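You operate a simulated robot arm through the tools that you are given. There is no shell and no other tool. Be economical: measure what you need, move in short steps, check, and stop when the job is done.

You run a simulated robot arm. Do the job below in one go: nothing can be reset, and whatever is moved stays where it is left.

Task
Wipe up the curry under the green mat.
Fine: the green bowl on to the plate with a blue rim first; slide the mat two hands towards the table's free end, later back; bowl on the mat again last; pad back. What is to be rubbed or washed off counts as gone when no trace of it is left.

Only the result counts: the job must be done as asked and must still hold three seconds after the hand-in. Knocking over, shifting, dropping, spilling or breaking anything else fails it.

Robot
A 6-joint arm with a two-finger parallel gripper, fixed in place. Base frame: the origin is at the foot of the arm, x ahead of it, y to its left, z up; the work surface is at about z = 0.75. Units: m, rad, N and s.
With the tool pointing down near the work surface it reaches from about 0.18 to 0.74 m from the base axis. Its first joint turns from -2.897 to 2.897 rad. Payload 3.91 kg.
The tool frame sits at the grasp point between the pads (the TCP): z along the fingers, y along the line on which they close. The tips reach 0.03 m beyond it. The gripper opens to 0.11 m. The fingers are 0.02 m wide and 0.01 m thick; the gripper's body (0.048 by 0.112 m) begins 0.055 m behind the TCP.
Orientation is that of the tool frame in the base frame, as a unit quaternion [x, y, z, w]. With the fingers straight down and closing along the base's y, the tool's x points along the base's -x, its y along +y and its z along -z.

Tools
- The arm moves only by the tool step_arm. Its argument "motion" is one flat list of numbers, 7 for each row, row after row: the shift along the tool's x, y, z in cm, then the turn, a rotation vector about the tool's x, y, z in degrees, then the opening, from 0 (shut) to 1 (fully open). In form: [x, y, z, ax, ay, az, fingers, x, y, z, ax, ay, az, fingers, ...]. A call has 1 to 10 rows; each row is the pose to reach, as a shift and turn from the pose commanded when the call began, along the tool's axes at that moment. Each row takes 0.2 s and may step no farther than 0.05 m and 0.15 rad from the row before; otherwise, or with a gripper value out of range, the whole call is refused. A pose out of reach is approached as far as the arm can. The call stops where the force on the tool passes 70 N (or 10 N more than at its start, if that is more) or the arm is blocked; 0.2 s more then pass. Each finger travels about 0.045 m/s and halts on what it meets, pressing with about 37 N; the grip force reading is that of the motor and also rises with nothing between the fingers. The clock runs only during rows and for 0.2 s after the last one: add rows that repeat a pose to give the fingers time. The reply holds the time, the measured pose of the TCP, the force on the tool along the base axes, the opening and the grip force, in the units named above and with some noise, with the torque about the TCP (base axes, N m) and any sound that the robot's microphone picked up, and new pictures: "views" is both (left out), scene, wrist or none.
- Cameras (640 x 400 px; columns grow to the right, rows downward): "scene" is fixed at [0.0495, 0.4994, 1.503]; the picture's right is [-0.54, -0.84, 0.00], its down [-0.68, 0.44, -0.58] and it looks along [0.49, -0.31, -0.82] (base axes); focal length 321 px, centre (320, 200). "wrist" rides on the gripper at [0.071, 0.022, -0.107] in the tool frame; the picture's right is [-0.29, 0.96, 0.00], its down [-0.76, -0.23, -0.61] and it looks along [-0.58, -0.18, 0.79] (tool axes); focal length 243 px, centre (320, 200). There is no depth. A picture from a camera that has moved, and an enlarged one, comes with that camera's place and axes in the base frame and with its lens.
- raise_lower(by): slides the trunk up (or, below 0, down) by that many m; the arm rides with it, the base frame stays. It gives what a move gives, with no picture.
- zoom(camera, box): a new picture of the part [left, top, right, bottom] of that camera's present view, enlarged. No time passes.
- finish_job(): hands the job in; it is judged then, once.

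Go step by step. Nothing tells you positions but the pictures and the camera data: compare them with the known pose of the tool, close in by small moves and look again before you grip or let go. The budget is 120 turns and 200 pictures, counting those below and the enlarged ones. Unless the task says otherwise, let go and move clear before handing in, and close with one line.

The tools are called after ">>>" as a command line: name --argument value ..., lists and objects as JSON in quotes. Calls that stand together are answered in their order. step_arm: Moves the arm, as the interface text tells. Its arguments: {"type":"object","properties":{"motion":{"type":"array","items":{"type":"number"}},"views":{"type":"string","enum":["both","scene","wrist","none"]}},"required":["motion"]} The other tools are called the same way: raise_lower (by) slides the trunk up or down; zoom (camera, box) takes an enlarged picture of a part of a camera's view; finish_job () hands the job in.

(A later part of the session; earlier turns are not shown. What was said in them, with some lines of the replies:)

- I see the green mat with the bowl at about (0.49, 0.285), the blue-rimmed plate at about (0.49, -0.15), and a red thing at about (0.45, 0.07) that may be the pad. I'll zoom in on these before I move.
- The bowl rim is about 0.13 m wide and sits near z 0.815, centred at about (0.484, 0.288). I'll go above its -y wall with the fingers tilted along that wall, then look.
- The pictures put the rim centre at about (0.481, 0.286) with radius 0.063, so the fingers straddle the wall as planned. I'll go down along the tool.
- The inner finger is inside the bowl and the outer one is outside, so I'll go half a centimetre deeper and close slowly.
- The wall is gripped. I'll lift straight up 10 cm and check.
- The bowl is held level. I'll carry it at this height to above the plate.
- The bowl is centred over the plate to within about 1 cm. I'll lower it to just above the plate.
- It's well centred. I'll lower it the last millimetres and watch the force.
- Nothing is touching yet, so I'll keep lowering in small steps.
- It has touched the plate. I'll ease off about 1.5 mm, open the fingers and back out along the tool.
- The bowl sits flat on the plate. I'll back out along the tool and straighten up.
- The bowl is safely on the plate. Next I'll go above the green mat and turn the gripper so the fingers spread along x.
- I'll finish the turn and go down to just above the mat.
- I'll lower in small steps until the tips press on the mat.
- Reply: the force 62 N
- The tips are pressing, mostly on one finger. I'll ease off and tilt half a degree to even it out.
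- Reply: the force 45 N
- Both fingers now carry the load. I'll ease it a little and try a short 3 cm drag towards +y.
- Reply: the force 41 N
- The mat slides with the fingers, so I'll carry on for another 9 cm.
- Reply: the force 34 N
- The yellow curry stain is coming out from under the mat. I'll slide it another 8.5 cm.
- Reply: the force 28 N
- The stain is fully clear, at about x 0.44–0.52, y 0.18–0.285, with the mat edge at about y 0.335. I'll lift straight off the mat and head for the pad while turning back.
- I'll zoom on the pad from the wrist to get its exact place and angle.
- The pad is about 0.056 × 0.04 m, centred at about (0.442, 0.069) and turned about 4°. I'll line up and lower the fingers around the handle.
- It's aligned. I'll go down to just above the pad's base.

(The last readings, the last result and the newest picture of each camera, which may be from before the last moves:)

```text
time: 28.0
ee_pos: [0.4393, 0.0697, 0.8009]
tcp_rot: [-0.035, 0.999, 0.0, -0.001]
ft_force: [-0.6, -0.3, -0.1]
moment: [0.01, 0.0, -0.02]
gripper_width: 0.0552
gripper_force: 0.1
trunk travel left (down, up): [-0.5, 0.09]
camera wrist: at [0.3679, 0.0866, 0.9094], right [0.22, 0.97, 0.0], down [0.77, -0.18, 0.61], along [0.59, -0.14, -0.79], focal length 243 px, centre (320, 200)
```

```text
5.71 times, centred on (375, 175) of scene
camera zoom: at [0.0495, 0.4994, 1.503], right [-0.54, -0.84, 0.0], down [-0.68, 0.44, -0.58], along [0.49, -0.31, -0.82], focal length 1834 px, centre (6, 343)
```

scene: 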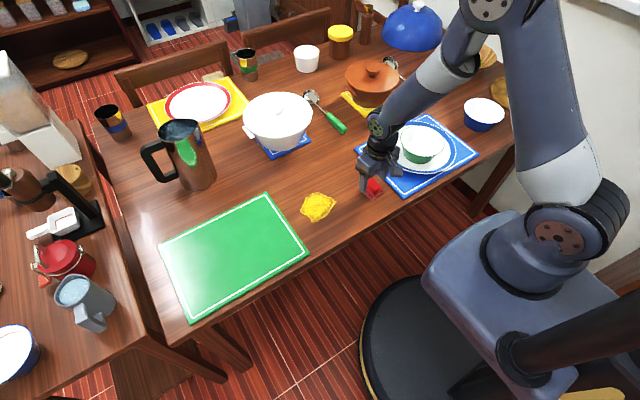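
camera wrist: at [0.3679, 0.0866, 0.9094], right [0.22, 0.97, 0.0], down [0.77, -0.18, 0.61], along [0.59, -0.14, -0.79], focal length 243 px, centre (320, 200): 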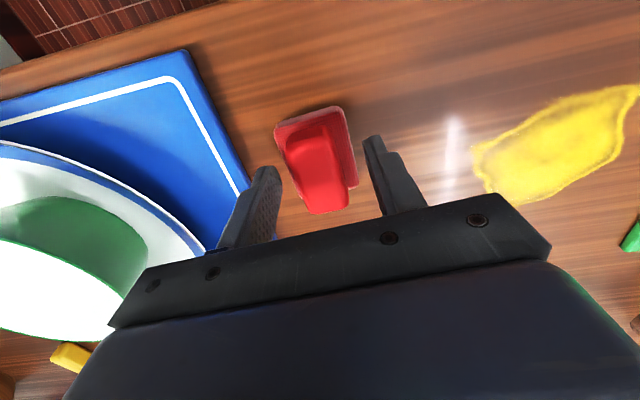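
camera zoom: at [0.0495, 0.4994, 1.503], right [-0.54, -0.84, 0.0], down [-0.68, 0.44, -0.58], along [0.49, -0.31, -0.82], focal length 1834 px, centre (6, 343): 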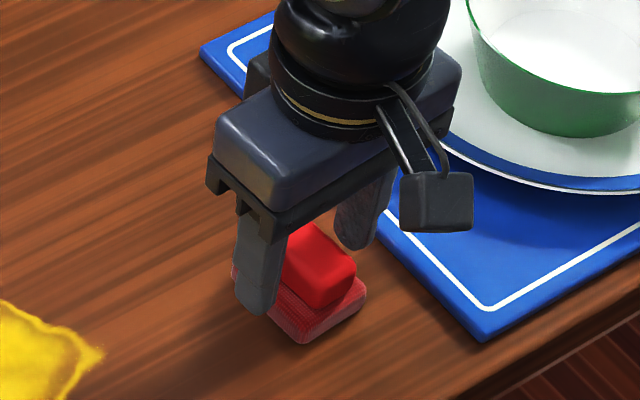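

I'll close on the handle.

>>> step_arm --motion '[0, 0, 0, 0, 0, 0, 0.35, 0, 0, 0, 0, 0, 0, 0.2, 0, 0, 0, 0, 0, 0, 0.1, 0, 0, 0, 0, 0, 0, 0, 0, 0, 0, 0, 0, 0, 0]' --views "wrist"

>>> zoom --camera "scene" --box '[335, 140, 415, 210]'

```text
time: 29.2
ee_pos: [0.44, 0.0699, 0.801]
tcp_rot: [-0.034, 0.999, 0.0, 0.0]
ft_force: [0.3, 0.3, 1.3]
moment: [-0.05, -0.03, -0.01]
gripper_width: 0.0265
gripper_force: 37.3
trunk travel left (down, up): [-0.5, 0.09]
camera wrist: at [0.3678, 0.0865, 0.9095], right [0.22, 0.97, 0.0], down [0.77, -0.18, 0.61], along [0.59, -0.14, -0.79], focal length 243 px, centre (320, 200)
```

wrist: 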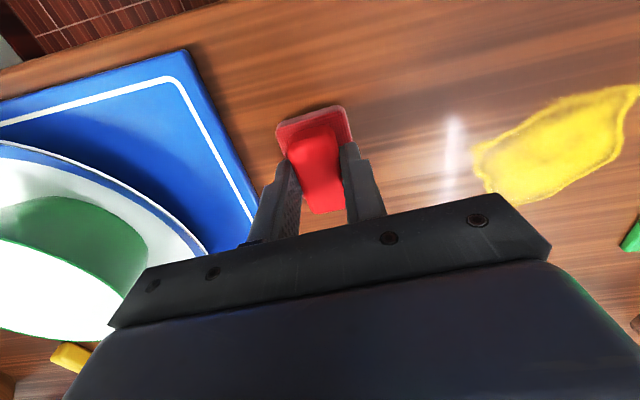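

```text
5.71 times, centred on (375, 175) of scene
camera zoom: at [0.0495, 0.4994, 1.503], right [-0.54, -0.84, 0.0], down [-0.68, 0.44, -0.58], along [0.49, -0.31, -0.82], focal length 1834 px, centre (6, 343)
```

zoom: 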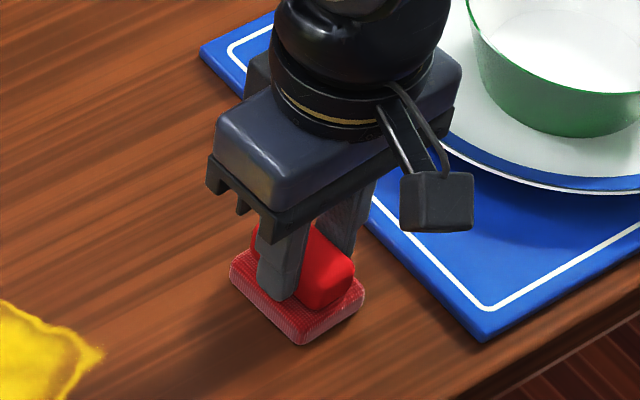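

The handle is gripped, and the pad's rest pose is TCP (0.440, 0.070, 0.801) at 4°. I'll lift it, carry it over the corner of the stain and set it down lightly.

>>> step_arm --motion '[0, 0, -2, 0, 0, 0, 0, 0, 0, -4, 0, 0, 0, 0, -0.78, 3.95, -4, 0, 0, 2, 0, -1.56, 7.9, -4, 0, 0, 4, 0, -2.34, 11.87, -4, 0, 0, 4, 0, -2.34, 11.87, -1.5, 0, 0, 4, 0, -2.34, 11.87, -0.3, 0, 0, 4, 0]' --views "both"

>>> zoom --camera "scene" --box '[270, 150, 390, 240]'

```text
time: 30.8
ee_pos: [0.456, 0.1889, 0.8037]
tcp_rot: [0.0, 1.0, 0.0, 0.0]
ft_force: [-0.2, 0.0, -0.6]
moment: [0.01, 0.0, -0.02]
gripper_width: 0.0269
gripper_force: 37.2
trunk travel left (down, up): [-0.5, 0.09]
camera wrist: at [0.3856, 0.2114, 0.9108], right [0.29, 0.96, 0.0], down [0.76, -0.23, 0.61], along [0.58, -0.18, -0.79], focal length 243 px, centre (320, 200)
```

scene: 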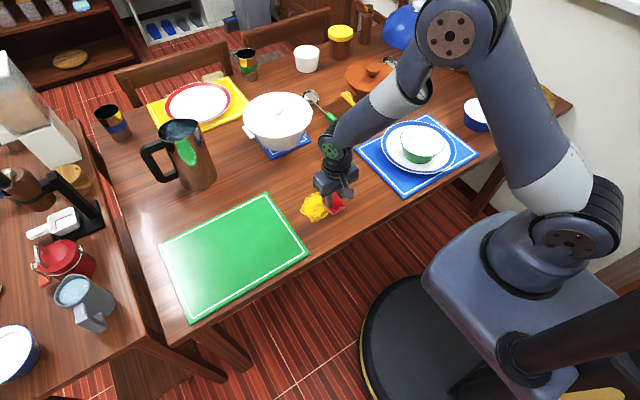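
wrist: 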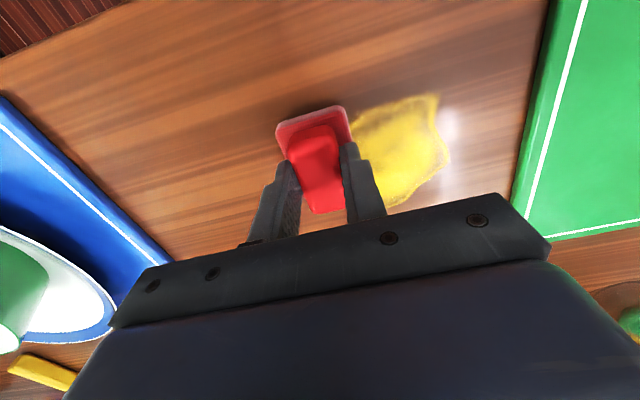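

```text
4.44 times, centred on (330, 195) of scene
camera zoom: at [0.0495, 0.4994, 1.503], right [-0.54, -0.84, 0.0], down [-0.68, 0.44, -0.58], along [0.49, -0.31, -0.82], focal length 1426 px, centre (276, 222)
```

zoom: 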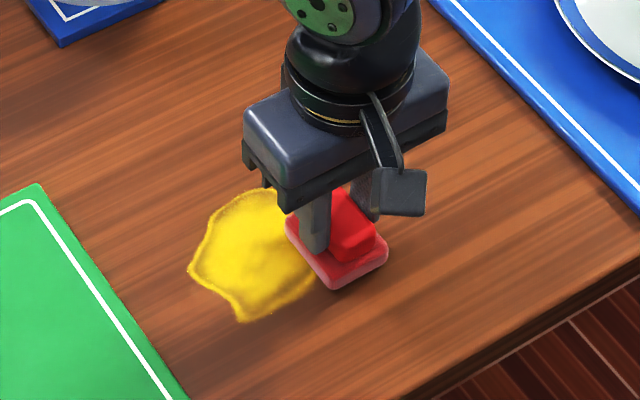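

Now I'll press lightly to find contact.

>>> step_arm --motion '[0, 0, 0.3, 0, 0, 0, 0, 0, 0, 0.4, 0, 0, 0, 0, 0, 0, 0.4, 0, 0, 0, 0]' --views "none"

```text
time: 31.6
ee_pos: [0.4547, 0.189, 0.8008]
tcp_rot: [0.0, 1.0, 0.001, 0.002]
ft_force: [-1.1, -0.8, 28.7]
moment: [-0.1, 0.23, 0.01]
gripper_width: 0.0267
gripper_force: 36.8
trunk travel left (down, up): [-0.5, 0.09]
```

About 29 N is good for rubbing. I'll sweep the stain in lanes along y.

>>> step_arm --motion '[0, 3.5, -0.05, 0, 0, 0, 0, 0, 7, -0.05, 0, 0, 0, 0, 0, 10.5, -0.05, 0, 0, 0, 0, -3, 10.5, -0.05, 0, 0, 0, 0, -3, 6.5, -0.05, 0, 0, 0, 0, -3, 2.5, -0.05, 0, 0, 0, 0, -3, -1.5, -0.05, 0, 0, 0, 0, -6, -1.5, -0.05, 0, 0, 0, 0, -6, 3, -0.05, 0, 0, 0, 0, -6, 7, -0.05, 0, 0, 0, 0]' --views "wrist"

>>> zoom --camera "scene" --box '[270, 150, 390, 240]'

```text
time: 33.8
ee_pos: [0.5151, 0.2595, 0.8004]
tcp_rot: [0.0, 1.0, 0.001, 0.001]
ft_force: [2.6, -15.1, 23.9]
moment: [-0.63, -0.18, 0.01]
gripper_width: 0.0269
gripper_force: 37.0
trunk travel left (down, up): [-0.5, 0.09]
camera wrist: at [0.4441, 0.281, 0.9085], right [0.29, 0.96, 0.0], down [0.76, -0.23, 0.61], along [0.58, -0.17, -0.79], focal length 243 px, centre (320, 200)
```

wrist: 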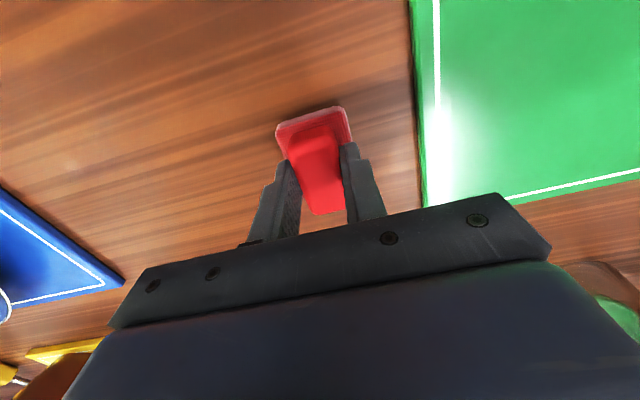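

```text
4.44 times, centred on (330, 195) of scene
camera zoom: at [0.0495, 0.4994, 1.503], right [-0.54, -0.84, 0.0], down [-0.68, 0.44, -0.58], along [0.49, -0.31, -0.82], focal length 1426 px, centre (276, 222)
```

zoom: 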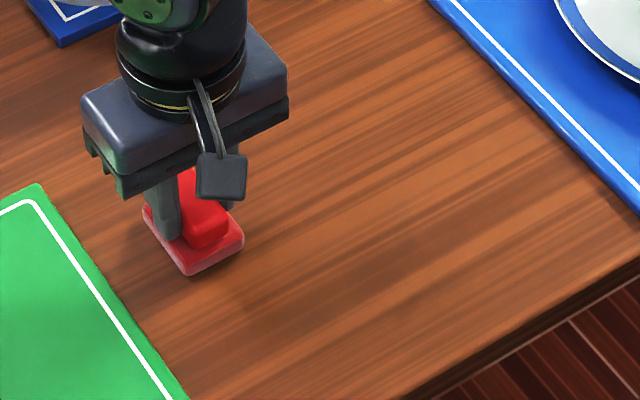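

It looks clean, but I'll do a second, offset pass so no trace is left.

>>> step_arm --motion '[0, 3.5, 0, 0, 0, 0, 0, 1.5, 3.5, 0, 0, 0, 0, 0, 1.5, -1, 0, 0, 0, 0, 0, 1.5, -5, 0, 0, 0, 0, 0, 1.5, -9, 0, 0, 0, 0, 0, 4.5, -9, 0, 0, 0, 0, 0, 4.5, -4.5, 0, 0, 0, 0, 0, 4.5, 0, 0, 0, 0, 0, 0, 4.5, 3.5, 0, 0, 0, 0, 0, 7.3, 3.5, 0, 0, 0, 0, 0]' --views "none"

>>> step_arm --motion '[0, -4, 0, 0, 0, 0, 0, 0, -8, 0, 0, 0, 0, 0, 0, -12, 0, 0, 0, 0, 0, 0, -12, -2, 0, 0, 0, 0, 0, -12, -6, 0, 0, 0, 0, 0, -13, -10, 0, 0, 0, 0]'

>>> zoom --camera "scene" --box '[270, 150, 390, 240]'

```text
time: 36.0
ee_pos: [0.4403, 0.2956, 0.8009]
tcp_rot: [0.0, 1.0, 0.0, 0.001]
ft_force: [0.9, 0.3, 10.1]
moment: [0.02, 0.04, 0.03]
gripper_width: 0.0266
gripper_force: 37.0
trunk travel left (down, up): [-0.5, 0.09]
```

```text
time: 37.4
ee_pos: [0.4431, 0.1648, 0.9003]
tcp_rot: [0.0, 1.0, 0.0, -0.001]
ft_force: [0.0, 1.2, -1.1]
moment: [-0.02, -0.01, -0.02]
gripper_width: 0.0268
gripper_force: 36.9
trunk travel left (down, up): [-0.5, 0.09]
camera wrist: at [0.3726, 0.1865, 1.0081], right [0.29, 0.96, 0.0], down [0.76, -0.23, 0.61], along [0.58, -0.18, -0.79], focal length 243 px, centre (320, 200)
```

scene: 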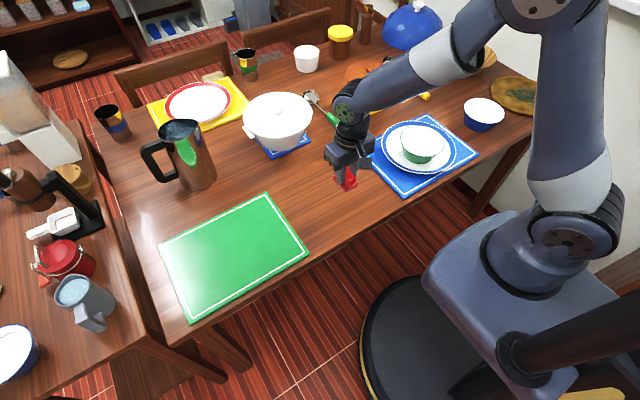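
wrist: 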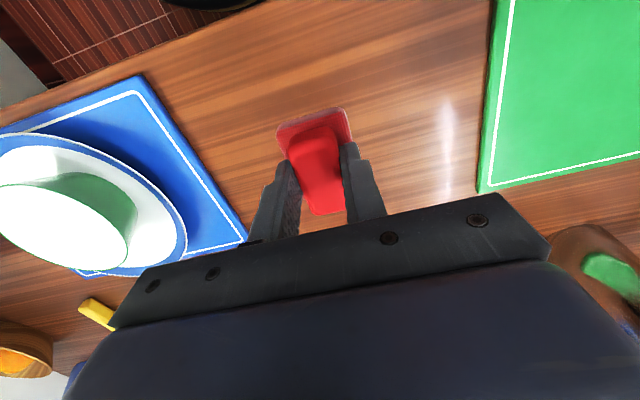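

```text
4.44 times, centred on (330, 195) of scene
camera zoom: at [0.0495, 0.4994, 1.503], right [-0.54, -0.84, 0.0], down [-0.68, 0.44, -0.58], along [0.49, -0.31, -0.82], focal length 1426 px, centre (276, 222)
```

zoom: 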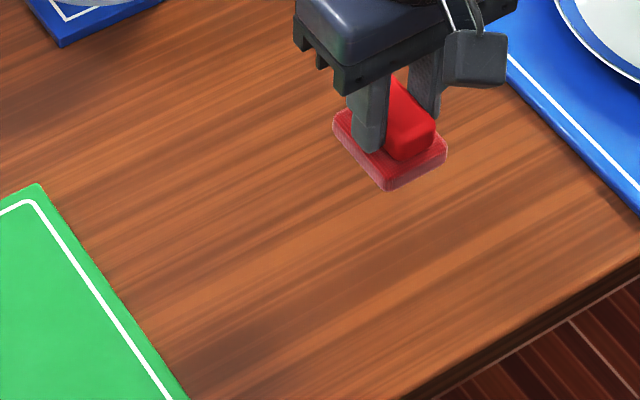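

The table is clean. I'll take the pad back to its spot and angle.

>>> step_arm --motion '[0.1, -4.7, 0, 0, 0, -2, 0, 0.3, -9.48, 0, 0, 0, -4, 0, 0.3, -9.48, 4, 0, 0, -4, 0, 0.3, -9.48, 8, 0, 0, -4, 0, 0.3, -9.48, 9.6, 0, 0, -4, 0, 0.3, -9.48, 9.85, 0, 0, -4, 0, 0.3, -9.48, 9.9, 0, 0, -4, 0]'

>>> zoom --camera "scene" --box '[335, 140, 415, 210]'

```text
time: 39.0
ee_pos: [0.4389, 0.0721, 0.8006]
tcp_rot: [-0.035, 0.999, 0.0, 0.0]
ft_force: [0.4, 2.5, 3.3]
moment: [0.11, 0.02, 0.0]
gripper_width: 0.0265
gripper_force: 37.2
trunk travel left (down, up): [-0.5, 0.09]
camera wrist: at [0.3671, 0.0884, 0.9086], right [0.22, 0.97, 0.0], down [0.77, -0.18, 0.61], along [0.59, -0.14, -0.79], focal length 243 px, centre (320, 200)
```

scene: 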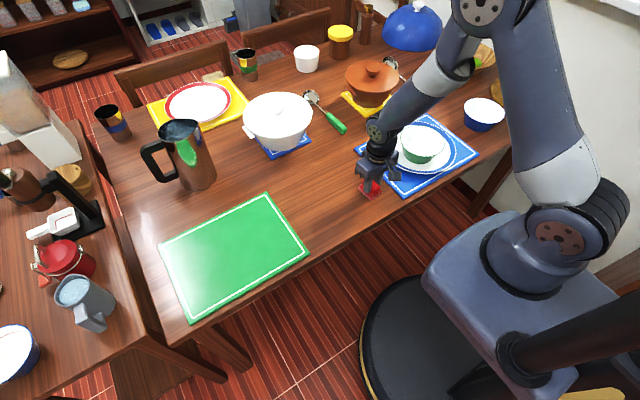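
wrist: 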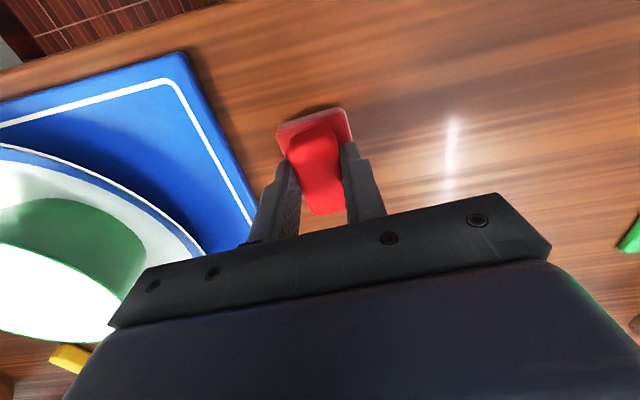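

```text
5.71 times, centred on (375, 175) of scene
camera zoom: at [0.0495, 0.4994, 1.503], right [-0.54, -0.84, 0.0], down [-0.68, 0.44, -0.58], along [0.49, -0.31, -0.82], focal length 1834 px, centre (6, 343)
```

zoom: 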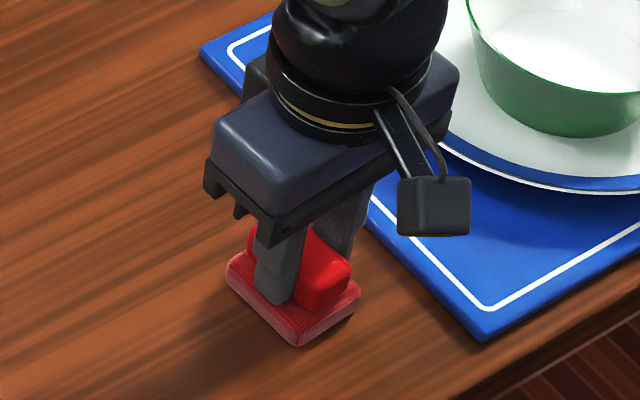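

It's within 2 mm, so I'll nudge it, release and rise.

>>> step_arm --motion '[-0.1, -0.2, 0, 0, 0, 0, 0, -0.1, -0.2, 0, 0, 0, 0, 0.2, -0.1, -0.2, 0, 0, 0, 0, 0.4, -0.1, -0.2, 0, 0, 0, 0, 0.55, -0.1, -0.2, 0, 0, 0, 0, 0.55, -0.1, -0.2, -3, 0, 0, 0, 0.55, -0.1, -0.2, -7, 0, 0, 0, 0.7, -0.1, -0.2, -11, 0, 0, 0, 0.9]'

>>> zoom --camera "scene" --box '[345, 165, 395, 210]'

```text
time: 40.8
ee_pos: [0.4397, 0.0681, 0.9122]
tcp_rot: [-0.034, 0.999, 0.0, -0.001]
ft_force: [-0.4, -0.2, -0.5]
moment: [-0.01, -0.01, -0.02]
gripper_width: 0.099
gripper_force: 0.0
trunk travel left (down, up): [-0.5, 0.09]
camera wrist: at [0.3681, 0.0844, 1.0199], right [0.22, 0.97, 0.0], down [0.77, -0.18, 0.61], along [0.59, -0.14, -0.79], focal length 243 px, centre (320, 200)
```

scene: 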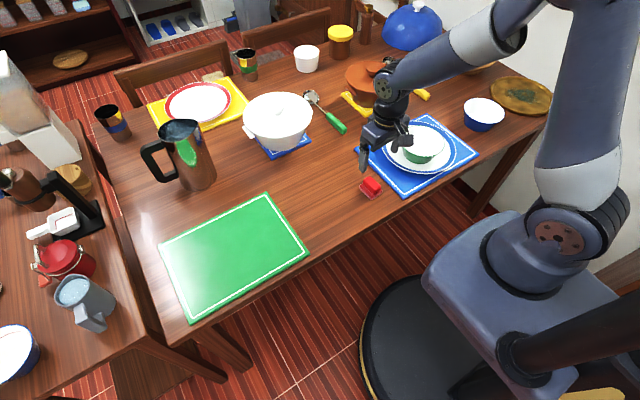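
wrist: 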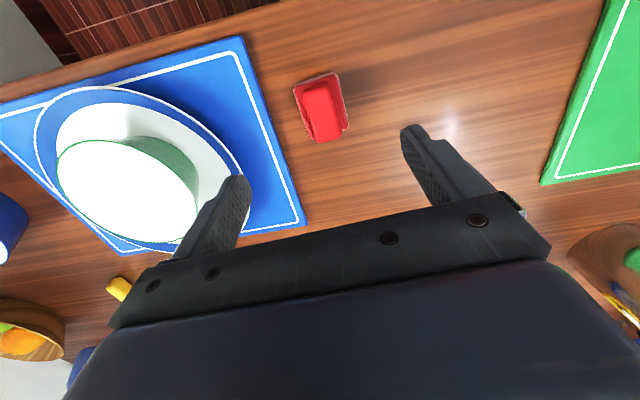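

```text
8.89 times, centred on (370, 188) of scene
camera zoom: at [0.0495, 0.4994, 1.503], right [-0.54, -0.84, 0.0], down [-0.68, 0.44, -0.58], along [0.49, -0.31, -0.82], focal length 2852 px, centre (-124, 311)
```

zoom: 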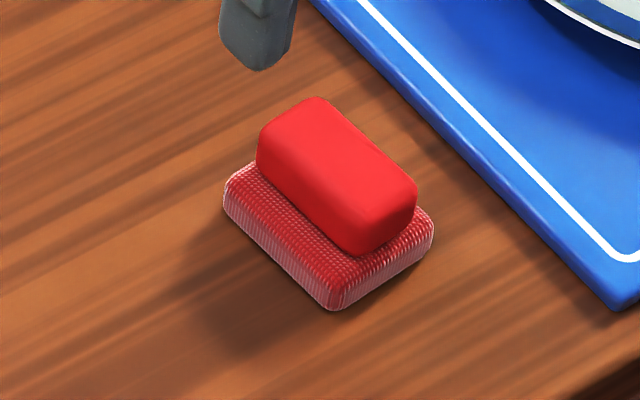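

The pad is back exactly in place. Now I'll return to the mat with the same turned grip.

>>> step_arm --motion '[-0.76, 3.76, 0, 0, 0, -8.4, 0.9, -1.53, 7.5, 0, 0, 0, -16.8, 0.9, -2.3, 11.3, 0, 0, 0, -25.2, 0.9, -3.06, 15, 0, 0, 0, -33.6, 0.9, -3.8, 18.8, 0, 0, 0, -42, 0.9, -4.6, 22.5, 0, 0, 0, -50.4, 0.9, -5.35, 26.3, 0, 0, 0, -58.8, 0.9, -6.1, 30, 0, 0, 0, -67.2, 0.9, -6.9, 33.8, 0, 0, 0, -75.6, 0.9, -7.65, 37.56, 0, 0, 0, -84, 0.9]' --views "none"

>>> step_arm --motion '[0, 0, 4, 0, 0, -2, 0.9, 0, 0, 8, 0, 0, -2, 0.9, 0, 0, 11, 0, 0, -2, 0.9, 0, 0, 11.5, 0, 0, -2, 0.9, 0, 0, 11.5, 0, 0, -2, 0.9]' --views "scene"

>>> zoom --camera "scene" --box '[140, 160, 340, 320]'

```text
time: 43.0
ee_pos: [0.4918, 0.4496, 0.9095]
tcp_rot: [-0.695, 0.719, 0.0, 0.0]
ft_force: [-0.7, 0.0, 0.2]
moment: [0.03, 0.01, -0.01]
gripper_width: 0.0991
gripper_force: 0.0
trunk travel left (down, up): [-0.5, 0.09]
```

```text
time: 44.2
ee_pos: [0.4907, 0.4474, 0.7947]
tcp_rot: [-0.707, 0.707, 0.0, 0.0]
ft_force: [0.5, 0.2, -0.4]
moment: [0.02, -0.03, 0.02]
gripper_width: 0.099
gripper_force: 0.0
trunk travel left (down, up): [-0.5, 0.09]
```

scene: 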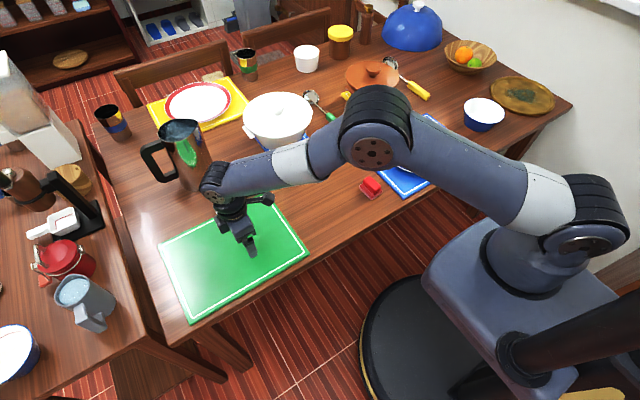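

```text
2.50 times, centred on (240, 240) of scene
camera zoom: at [0.0495, 0.4994, 1.503], right [-0.54, -0.84, 0.0], down [-0.68, 0.44, -0.58], along [0.49, -0.31, -0.82], focal length 802 px, centre (520, 100)
```

zoom: 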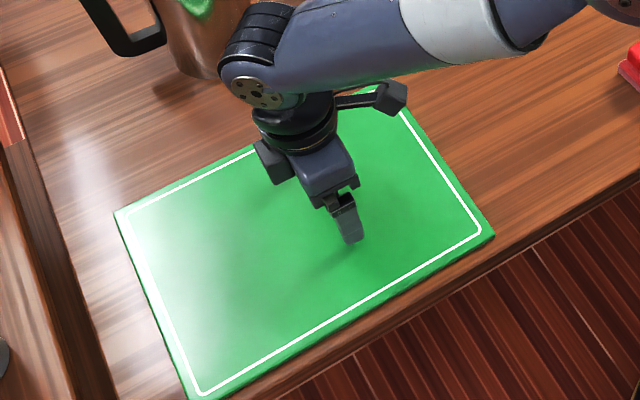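

I'll press onto the mat with a small levelling tilt.

>>> step_arm --motion '[0, 0, 0.5, -0.35, 0, 0, 0.9, 0, 0, 0.8, -0.35, 0, 0, 0.9, 0, 0, 0.8, -0.35, 0, 0, 0.9]' --views "none"

```text
time: 45.0
ee_pos: [0.4908, 0.449, 0.7898]
tcp_rot: [0.707, -0.707, -0.002, 0.001]
ft_force: [-0.3, -3.3, 11.7]
moment: [-0.22, -0.64, -0.31]
gripper_width: 0.0988
gripper_force: 0.1
trunk travel left (down, up): [-0.5, 0.09]
```

Both tips are in contact. I'll press a bit more and slide 10 cm back towards -y.

>>> step_arm --motion '[0, 0, 0.15, 0, 0, 0, 0.9, 1, 0, 0.15, 0, 0, 0, 0.9, 2, 0, 0.15, 0, 0, 0, 0.9, 3, 0, 0.15, 0, 0, 0, 0.9, 4, 0, 0.15, 0, 0, 0, 0.9, 5, 0, 0.15, 0, 0, 0, 0.9, 6, 0, 0.15, 0, 0, 0, 0.9, 7, 0, 0.15, 0, 0, 0, 0.9, 8, 0, 0.15, 0, 0, 0, 0.9, 9, 0, 0.15, 0, 0, 0, 0.9]' --views "scene"

>>> zoom --camera "scene" --box '[180, 140, 400, 300]'

```text
time: 47.2
ee_pos: [0.4908, 0.3574, 0.7891]
tcp_rot: [-0.707, 0.707, 0.002, -0.001]
ft_force: [-0.6, 8.8, 28.6]
moment: [0.25, -1.48, 0.42]
gripper_width: 0.0987
gripper_force: 0.2
trunk travel left (down, up): [-0.5, 0.09]
```

scene: 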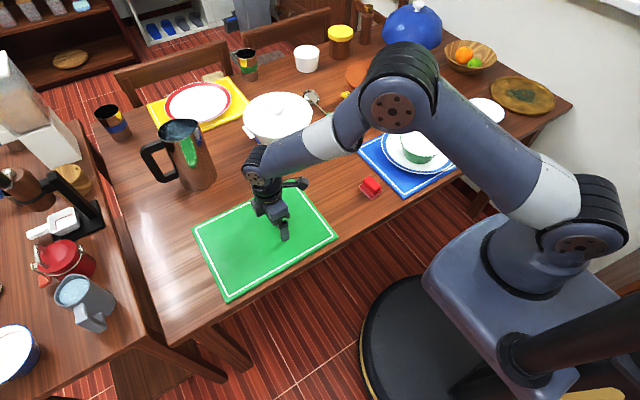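

```text
2.50 times, centred on (290, 220) of scene
camera zoom: at [0.0495, 0.4994, 1.503], right [-0.54, -0.84, 0.0], down [-0.68, 0.44, -0.58], along [0.49, -0.31, -0.82], focal length 802 px, centre (395, 150)
```

zoom: 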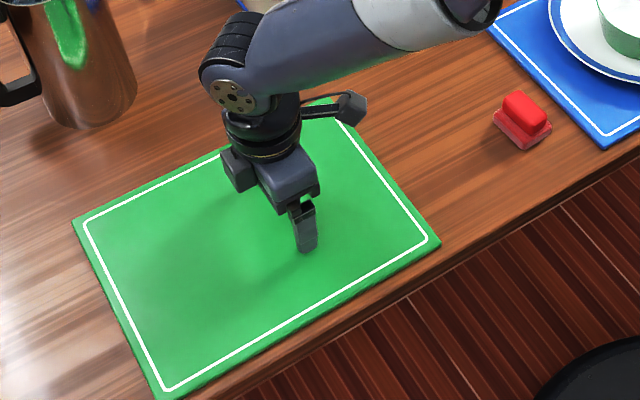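

It's tracking perfectly and the table is clean. I'll slide it another 10.5 cm.

>>> step_arm --motion '[1.05, 0, 0, 0, 0, 0, 0.9, 2.1, 0, 0, 0, 0, 0, 0.9, 3.15, 0, 0, 0, 0, 0, 0.9, 4.2, 0, 0, 0, 0, 0, 0.9, 5.25, 0, 0, 0, 0, 0, 0.9, 6.3, 0, 0, 0, 0, 0, 0.9, 7.35, 0, 0, 0, 0, 0, 0.9, 8.4, 0, 0, 0, 0, 0, 0.9, 9.5, 0, 0, 0, 0, 0, 0.9, 10.5, 0, 0, 0, 0, 0, 0.9]' --views "scene"

>>> zoom --camera "scene" --box '[220, 120, 400, 280]'

```text
time: 49.4
ee_pos: [0.4913, 0.2538, 0.7895]
tcp_rot: [-0.706, 0.708, 0.001, 0.002]
ft_force: [-0.7, 12.9, 37.9]
moment: [0.3, -0.8, 0.31]
gripper_width: 0.099
gripper_force: 0.2
trunk travel left (down, up): [-0.5, 0.09]
```

scene: 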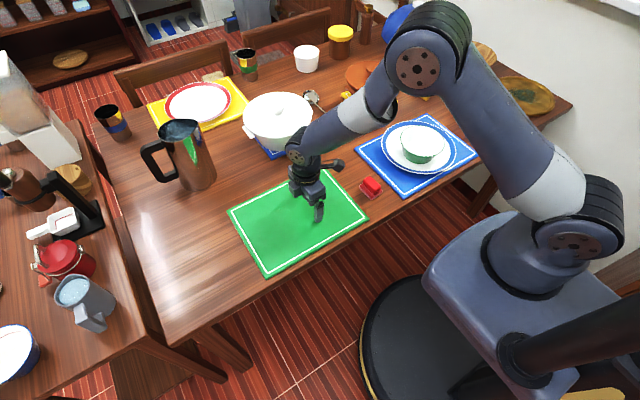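

```text
2.50 times, centred on (310, 200) of scene
camera zoom: at [0.0495, 0.4994, 1.503], right [-0.54, -0.84, 0.0], down [-0.68, 0.44, -0.58], along [0.49, -0.31, -0.82], focal length 802 px, centre (345, 200)
```

zoom: 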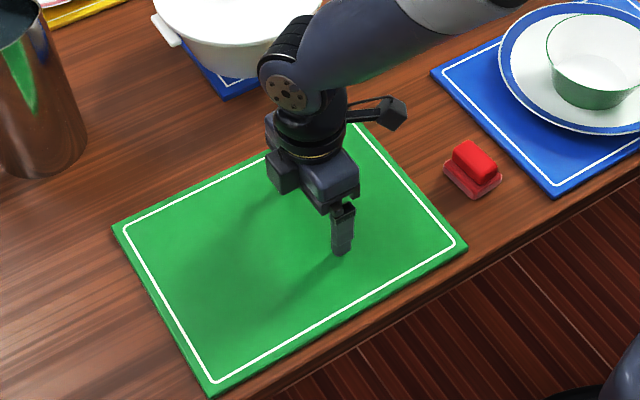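

Compared with the first picture, the mat is still about 1 cm short, so I'll slide it that bit more.

>>> step_arm --motion '[0.5, 0, 0, 0, 0, 0, 0.9, 1.15, 0, 0, 0, 0, 0, 0.9, 1.15, 0, 0, 0, 0, 0, 0.9]' --views "none"

>>> zoom --camera "scene" --box '[220, 120, 400, 280]'

```text
time: 50.2
ee_pos: [0.4922, 0.2436, 0.7894]
tcp_rot: [0.707, -0.707, -0.001, -0.002]
ft_force: [-0.6, 15.9, 40.4]
moment: [0.35, -0.27, -0.04]
gripper_width: 0.0987
gripper_force: 0.0
trunk travel left (down, up): [-0.5, 0.09]
```

```text
2.50 times, centred on (310, 200) of scene
camera zoom: at [0.0495, 0.4994, 1.503], right [-0.54, -0.84, 0.0], down [-0.68, 0.44, -0.58], along [0.49, -0.31, -0.82], focal length 802 px, centre (345, 200)
```

zoom: 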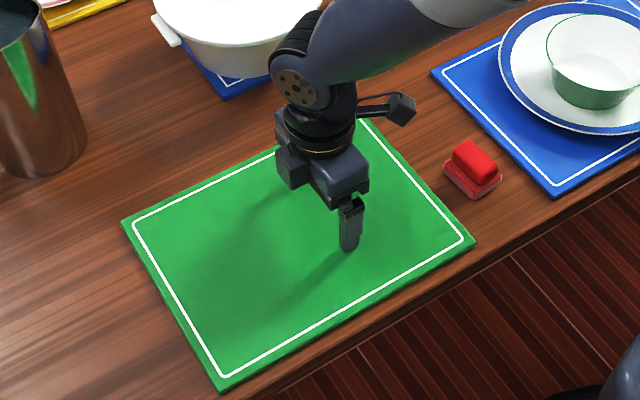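

The mat is back exactly where it was. I'll lift off and travel to the bowl.

>>> step_arm --motion '[0, 0, -2, 0, 0, 0, 0.9, 0, 0, -6.5, 0, 0, 8.4, 0.9, 3.5, 0.1, -9.8, 0, 0, 16.8, 0.9, 7.5, 0.2, -12.7, 0, 0, 25.2, 0.9, 12, 0.4, -14.5, 0, 0, 33.6, 0.9, 16.6, 0.5, -15.9, 0, 0, 42, 0.9, 21.2, 0.6, -15.9, 0, 0, 50.4, 0.9, 25.8, 0.8, -15.9, 0, 0, 58.8, 0.9, 30.4, 0.9, -15.9, 0, 0, 67.2, 0.9, 35, 1, -15.9, 0, 0, 75.6, 0.9]' --views "none"

>>> step_arm --motion '[1.1, -4.5, 0, 0, 0, 5, 0.7, 2.3, -9, 0, 0, 0, 10, 0.5, 3.48, -13.56, 0, 0, 0, 14.4, 0.5, 3.48, -13.56, 0, 0, 0, 14.4, 0.5]'

>>> zoom --camera "scene" --box '[220, 120, 400, 280]'

```text
time: 52.4
ee_pos: [0.4805, -0.1092, 0.9456]
tcp_rot: [-0.124, 0.992, 0.0, -0.002]
ft_force: [1.1, 0.5, -0.5]
moment: [-0.02, 0.0, 0.0]
gripper_width: 0.0992
gripper_force: 0.0
trunk travel left (down, up): [-0.5, 0.09]
```

```text
time: 53.4
ee_pos: [0.48, -0.2474, 0.945]
tcp_rot: [0.0, 1.0, 0.0, -0.004]
ft_force: [0.9, -0.6, 0.7]
moment: [-0.01, 0.0, -0.01]
gripper_width: 0.055
gripper_force: 0.1
trunk travel left (down, up): [-0.5, 0.09]
camera wrist: at [0.4104, -0.2258, 1.0539], right [0.29, 0.96, 0.0], down [0.76, -0.23, 0.6], along [0.58, -0.18, -0.8], focal length 243 px, centre (320, 200)
```

scene: 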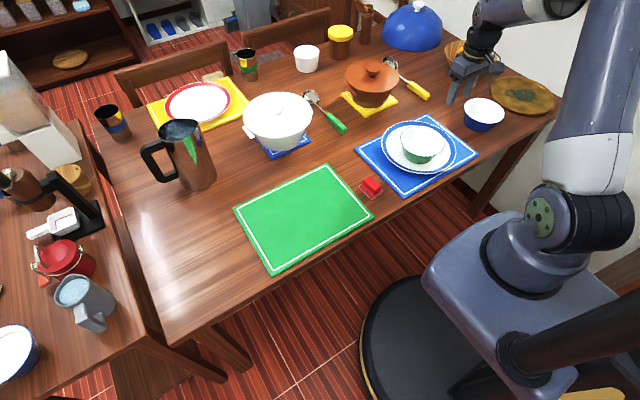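
wrist: 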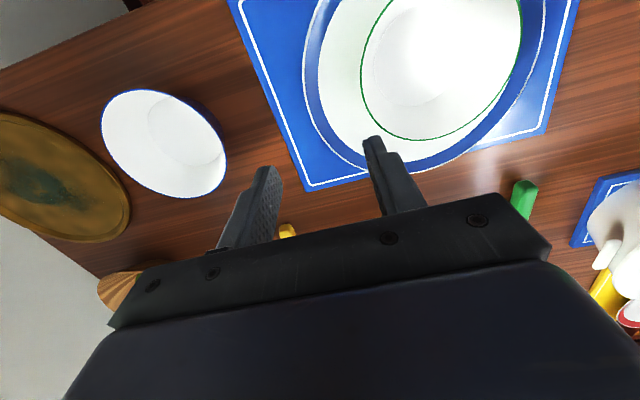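

```text
2.50 times, centred on (310, 200) of scene
camera zoom: at [0.0495, 0.4994, 1.503], right [-0.54, -0.84, 0.0], down [-0.68, 0.44, -0.58], along [0.49, -0.31, -0.82], focal length 802 px, centre (345, 200)
```

zoom: 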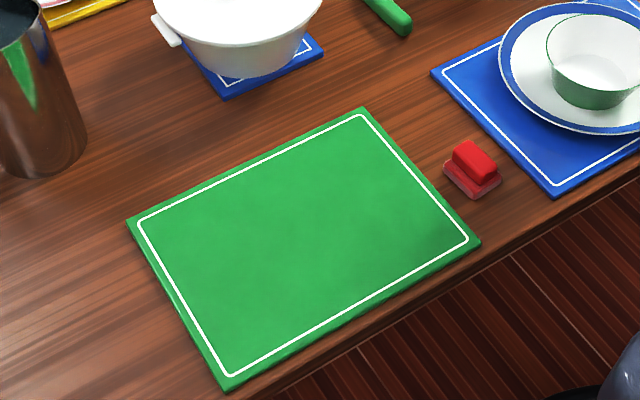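

The mat is within a few millimetres of its old place and the table is spotless. I'll tilt and approach the bowl's wall.

>>> step_arm --motion '[0, 0, 0, -7, -0.4, 0, 0.55, 0, 0, 0, -14, -0.4, 0, 0.55, 0, 0, 0, -20, -0.4, 0, 0.55, 0.1, 1.36, 3.76, -20, -0.4, 0, 0.55, 0.1, 2.6, 7.1, -20, -0.4, 0, 0.55, 0.1, 3.06, 8.46, -20, -0.4, 0, 0.55, 0.1, 3.06, 8.46, -20, -0.4, 0, 0.55]' --views "wrist"

>>> zoom --camera "scene" --box '[350, 80, 490, 200]'

```text
time: 55.0
ee_pos: [0.4806, -0.2169, 0.8611]
tcp_rot: [0.001, 0.985, 0.173, 0.0]
ft_force: [0.3, -0.2, 0.3]
moment: [0.02, 0.0, -0.02]
gripper_width: 0.0604
gripper_force: 0.1
trunk travel left (down, up): [-0.5, 0.09]
camera wrist: at [0.4104, -0.2332, 0.9694], right [0.29, 0.9, 0.33], down [0.76, -0.43, 0.49], along [0.58, 0.11, -0.81], focal length 243 px, centre (320, 200)
```

wrist: 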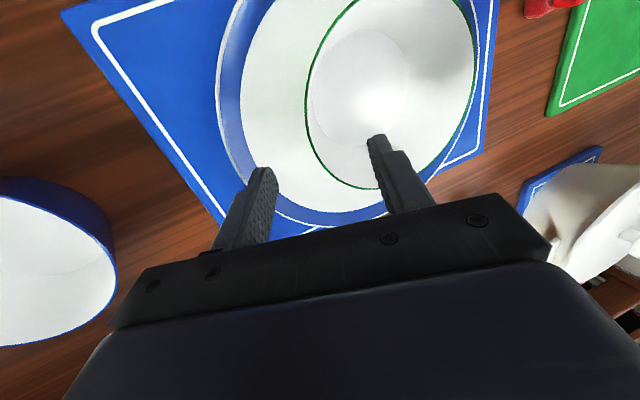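

```text
3.33 times, centred on (420, 140) of scene
camera zoom: at [0.0495, 0.4994, 1.503], right [-0.54, -0.84, 0.0], down [-0.68, 0.44, -0.58], along [0.49, -0.31, -0.82], focal length 1070 px, centre (-13, 400)
```

zoom: 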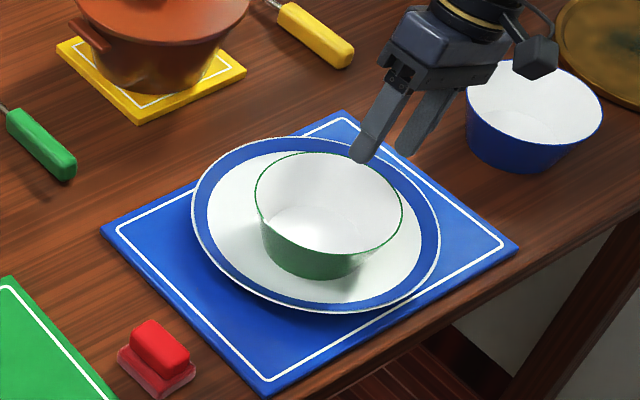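

I'll advance the last 4 cm with 0.7 cm towards the robot, then look before closing.

>>> step_arm --motion '[0.7, 0.15, 1.5, 0, 0, 0, 0.55, 0.7, 0.15, 3, 0, 0, 0, 0.55, 0.7, 0.15, 3.9, 0, 0, 0, 0.55]' --views "wrist"

>>> zoom --camera "scene" --box '[350, 80, 490, 200]'

```text
time: 55.8
ee_pos: [0.4732, -0.2021, 0.8239]
tcp_rot: [0.001, 0.985, 0.173, 0.0]
ft_force: [0.6, -0.2, 0.1]
moment: [0.01, 0.03, 0.01]
gripper_width: 0.0607
gripper_force: 0.0
trunk travel left (down, up): [-0.5, 0.09]
camera wrist: at [0.403, -0.2184, 0.933], right [0.29, 0.9, 0.33], down [0.76, -0.43, 0.49], along [0.58, 0.11, -0.81], focal length 243 px, centre (320, 200)
```

wrist: 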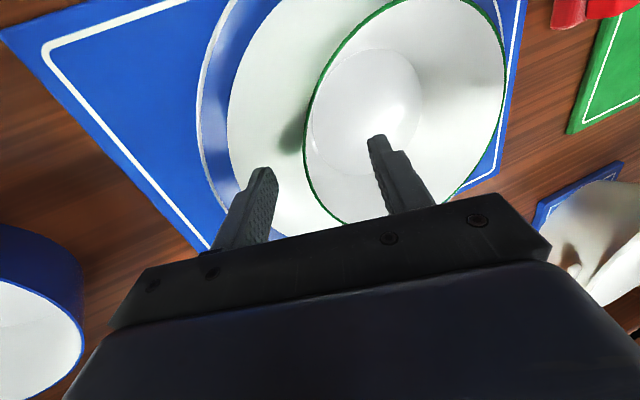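

```text
3.33 times, centred on (420, 140) of scene
camera zoom: at [0.0495, 0.4994, 1.503], right [-0.54, -0.84, 0.0], down [-0.68, 0.44, -0.58], along [0.49, -0.31, -0.82], focal length 1070 px, centre (-13, 400)
```

zoom: 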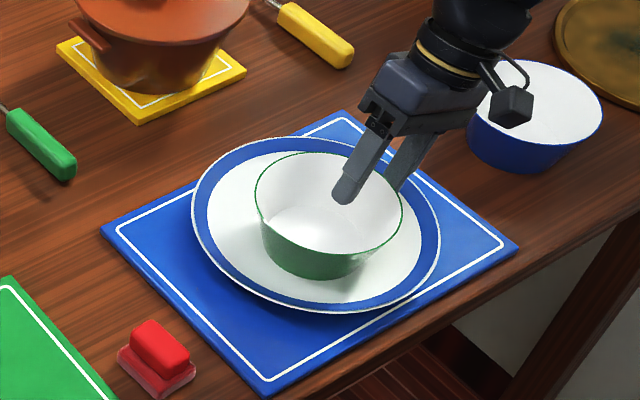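

The wall lies between the fingers, so I'll close slowly.

>>> step_arm --motion '[0, 0, 0, 0, 0, 0, 0.4, 0, 0, 0, 0, 0, 0, 0.25, 0, 0, 0, 0, 0, 0, 0.12, 0, 0, 0, 0, 0, 0, 0.05, 0, 0, 0, 0, 0, 0, 0, 0, 0, 0, 0, 0, 0, 0, 0, 0, 0, 0, 0, 0, 0]' --views "wrist"

>>> zoom --camera "scene" --box '[350, 80, 490, 200]'

```text
time: 57.4
ee_pos: [0.4731, -0.2017, 0.8245]
tcp_rot: [0.001, 0.985, 0.174, 0.0]
ft_force: [-0.2, -0.2, -0.1]
moment: [-0.07, 0.05, 0.01]
gripper_width: 0.0021
gripper_force: 36.9
trunk travel left (down, up): [-0.5, 0.09]
camera wrist: at [0.403, -0.2185, 0.9331], right [0.29, 0.9, 0.33], down [0.76, -0.43, 0.49], along [0.58, 0.11, -0.81], focal length 243 px, centre (320, 200)
```

wrist: 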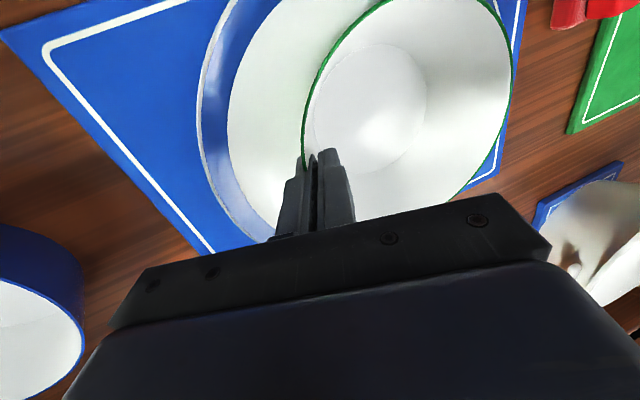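

```text
3.33 times, centred on (420, 140) of scene
camera zoom: at [0.0495, 0.4994, 1.503], right [-0.54, -0.84, 0.0], down [-0.68, 0.44, -0.58], along [0.49, -0.31, -0.82], focal length 1070 px, centre (-13, 400)
```

zoom: 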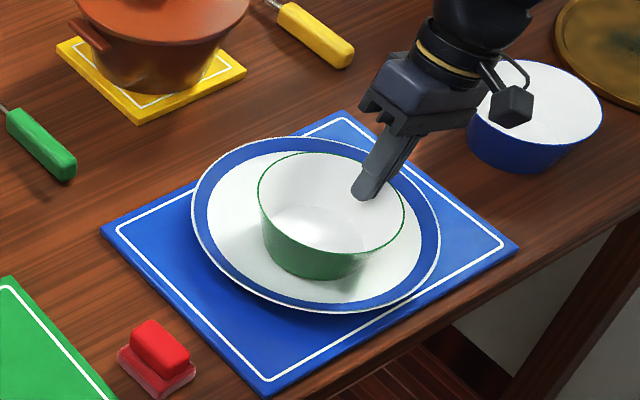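

Gripped. I'll lift it and carry it back towards the mat.

>>> step_arm --motion '[0, 0.68, -1.88, 0, 0, 0, 0, 0, 1.71, -4.7, 0, 0, 0, 0, 0, 2.74, -7.5, 0, 0, 0, 0, 0, 3.42, -9.4, 0, 0, 0, 0, 0, 7.46, -7.93, 0, 0, 0, 0, -0.2, 11.5, -6.46, 0, 0, 0, 0, -0.4, 15.54, -4.99, 0, 0, 0, 0, -0.6, 19.58, -3.52, 0, 0, 0, 0, -0.8, 23.62, -2.05, 0, 0, 0, 0, -0.8, 27.66, -0.58, 0, 0, 0, 0]' --views "none"

>>> step_arm --motion '[0, 4.04, 1.47, 0, 0, 0, 0, 0, 8.08, 2.94, 0, 0, 0, 0, 0, 12.1, 4.41, 0, 0, 0, 0, 0, 15.5, 5.64, 0, 0, 0, 0, 0, 15.5, 5.64, 0, 0, 0, 0]'

>>> zoom --camera "scene" --box '[220, 120, 400, 280]'

```text
time: 59.6
ee_pos: [0.481, 0.0531, 0.9258]
tcp_rot: [0.001, 0.985, 0.174, 0.0]
ft_force: [-0.1, -0.6, -1.1]
moment: [-0.05, 0.04, 0.02]
gripper_width: 0.0022
gripper_force: 37.9
trunk travel left (down, up): [-0.5, 0.09]
```

```text
time: 60.8
ee_pos: [0.4837, 0.2208, 0.9262]
tcp_rot: [0.001, 0.985, 0.174, 0.0]
ft_force: [0.3, 0.0, -1.4]
moment: [-0.06, -0.04, 0.02]
gripper_width: 0.002
gripper_force: 37.3
trunk travel left (down, up): [-0.5, 0.09]
camera wrist: at [0.4123, 0.2042, 1.0347], right [0.29, 0.9, 0.33], down [0.76, -0.43, 0.49], along [0.58, 0.1, -0.81], focal length 243 px, centre (320, 200)
```

scene: 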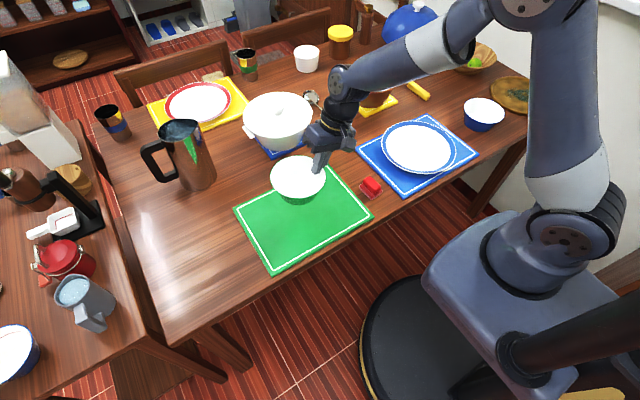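
wrist: 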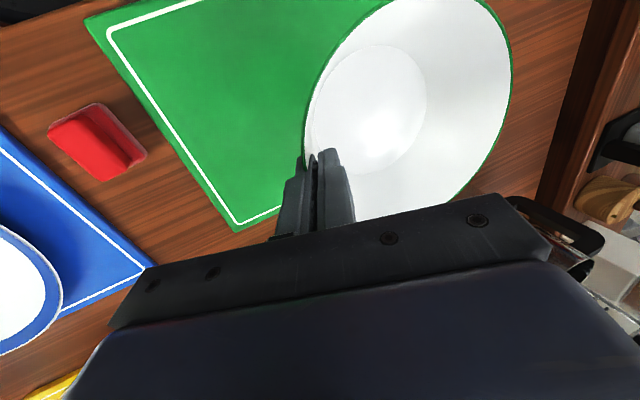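

```text
2.50 times, centred on (310, 200) of scene
camera zoom: at [0.0495, 0.4994, 1.503], right [-0.54, -0.84, 0.0], down [-0.68, 0.44, -0.58], along [0.49, -0.31, -0.82], focal length 802 px, centre (345, 200)
```

zoom: 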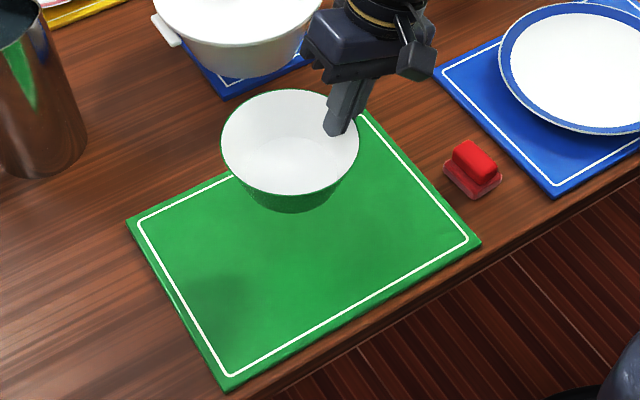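

It's above the mat centre. I'll lower to about 1 cm above contact, then go in fine steps.

>>> step_arm --motion '[0, -1.37, 3.76, 0, 0, 0, 0, 0, -2.74, 7.52, 0, 0, 0, 0, 0, -3.35, 9.2, 0, 0, 0, 0, 0, -3.52, 9.68, 0, 0, 0, 0, 0, -3.52, 9.68, 0, 0, 0, 0]' --views "none"

>>> step_arm --motion '[0, -0.1, 0.28, 0, 0, 0, 0, 0, -0.15, 0.42, 0, 0, 0, 0, 0, -0.15, 0.42, 0, 0, 0, 0]' --views "none"

>>> zoom --camera "scene" --box '[220, 120, 400, 280]'

```text
time: 62.0
ee_pos: [0.4826, 0.219, 0.8215]
tcp_rot: [0.0, 0.985, 0.173, 0.0]
ft_force: [0.4, -0.2, -0.9]
moment: [-0.07, 0.03, -0.01]
gripper_width: 0.0019
gripper_force: 37.1
trunk travel left (down, up): [-0.5, 0.09]
```

```text
time: 62.8
ee_pos: [0.4822, 0.2201, 0.818]
tcp_rot: [0.001, 0.985, 0.175, 0.001]
ft_force: [2.0, -2.2, 10.9]
moment: [0.08, 0.08, -0.02]
gripper_width: 0.0017
gripper_force: 37.6
trunk travel left (down, up): [-0.5, 0.09]
```

```text
2.50 times, centred on (310, 200) of scene
camera zoom: at [0.0495, 0.4994, 1.503], right [-0.54, -0.84, 0.0], down [-0.68, 0.44, -0.58], along [0.49, -0.31, -0.82], focal length 802 px, centre (345, 200)
```

zoom: 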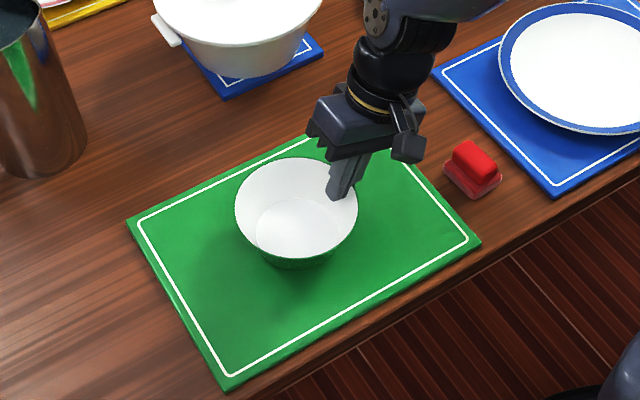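

It has touched the mat with about 11 N. I'll open the fingers and back out along the tool.

>>> step_arm --motion '[0, 0.02, -0.06, 0, 0, 0, 0.1, 0, 0.02, -0.06, 0, 0, 0, 0.3, 0, 0.02, -0.06, 0, 0, 0, 0.5, 0, 0.02, -0.06, 0, 0, 0, 0.5, 0, 0, -3, 0, 0, 0, 0.5, 0, 0, -7, 0, 0, 0, 0.5, 0, 0, -11.5, 0, 0, 0, 0.5, 0, 0, -16, 7, 0, 0, 0.5, 0, 0, -18, 14, 0, 0, 0.5]'

>>> zoom --camera "scene" --box '[220, 120, 400, 280]'

```text
time: 64.8
ee_pos: [0.4818, 0.1577, 0.9881]
tcp_rot: [0.001, 0.999, 0.052, 0.001]
ft_force: [-0.2, -0.7, -0.7]
moment: [-0.02, 0.0, -0.01]
gripper_width: 0.0552
gripper_force: 0.1
trunk travel left (down, up): [-0.5, 0.09]
camera wrist: at [0.4108, 0.1685, 1.0969], right [0.29, 0.95, 0.1], down [0.76, -0.29, 0.58], along [0.58, -0.1, -0.81], focal length 243 px, centre (320, 200)
```

scene: 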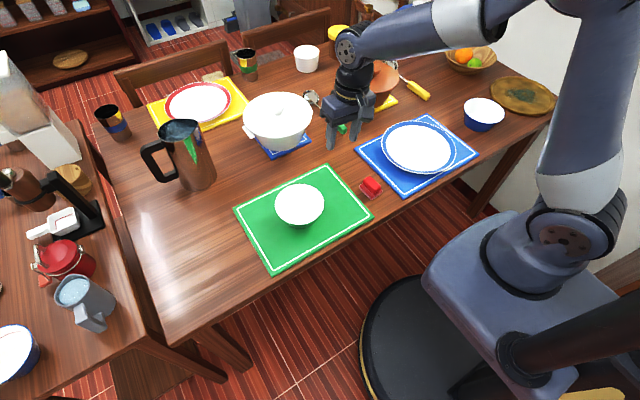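
wrist: 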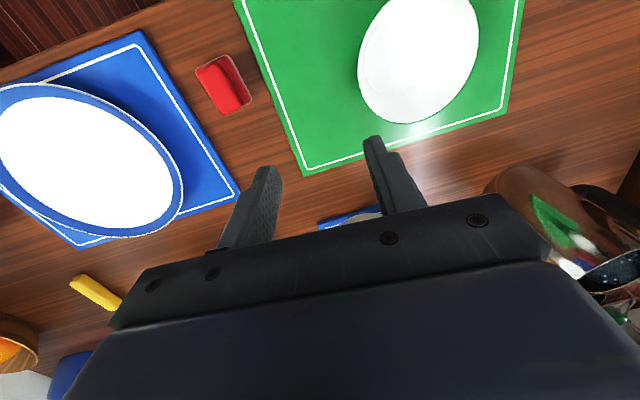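

```text
2.50 times, centred on (310, 200) of scene
camera zoom: at [0.0495, 0.4994, 1.503], right [-0.54, -0.84, 0.0], down [-0.68, 0.44, -0.58], along [0.49, -0.31, -0.82], focal length 802 px, centre (345, 200)
```

zoom: 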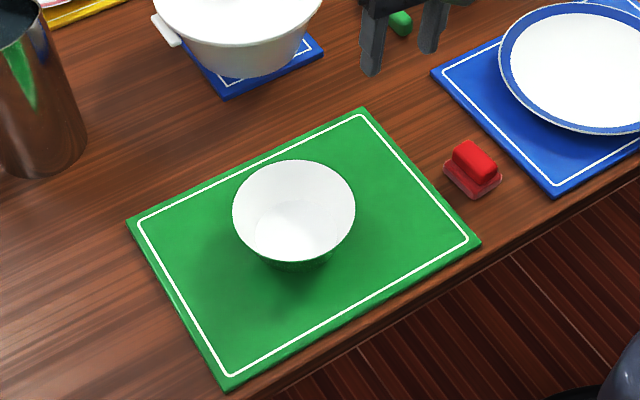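

The bowl is back on the mat, and the mat, pad and plate are in place. No curry shows, and the arm is clear, so I'm handing in.

>>> finish_job

```text
The job is handed in.
```

The curry under the green mat is wiped up with no visible trace, the bowl is back on the mat, the pad is on its spot, and the mat is back within about 7 mm of where it was.
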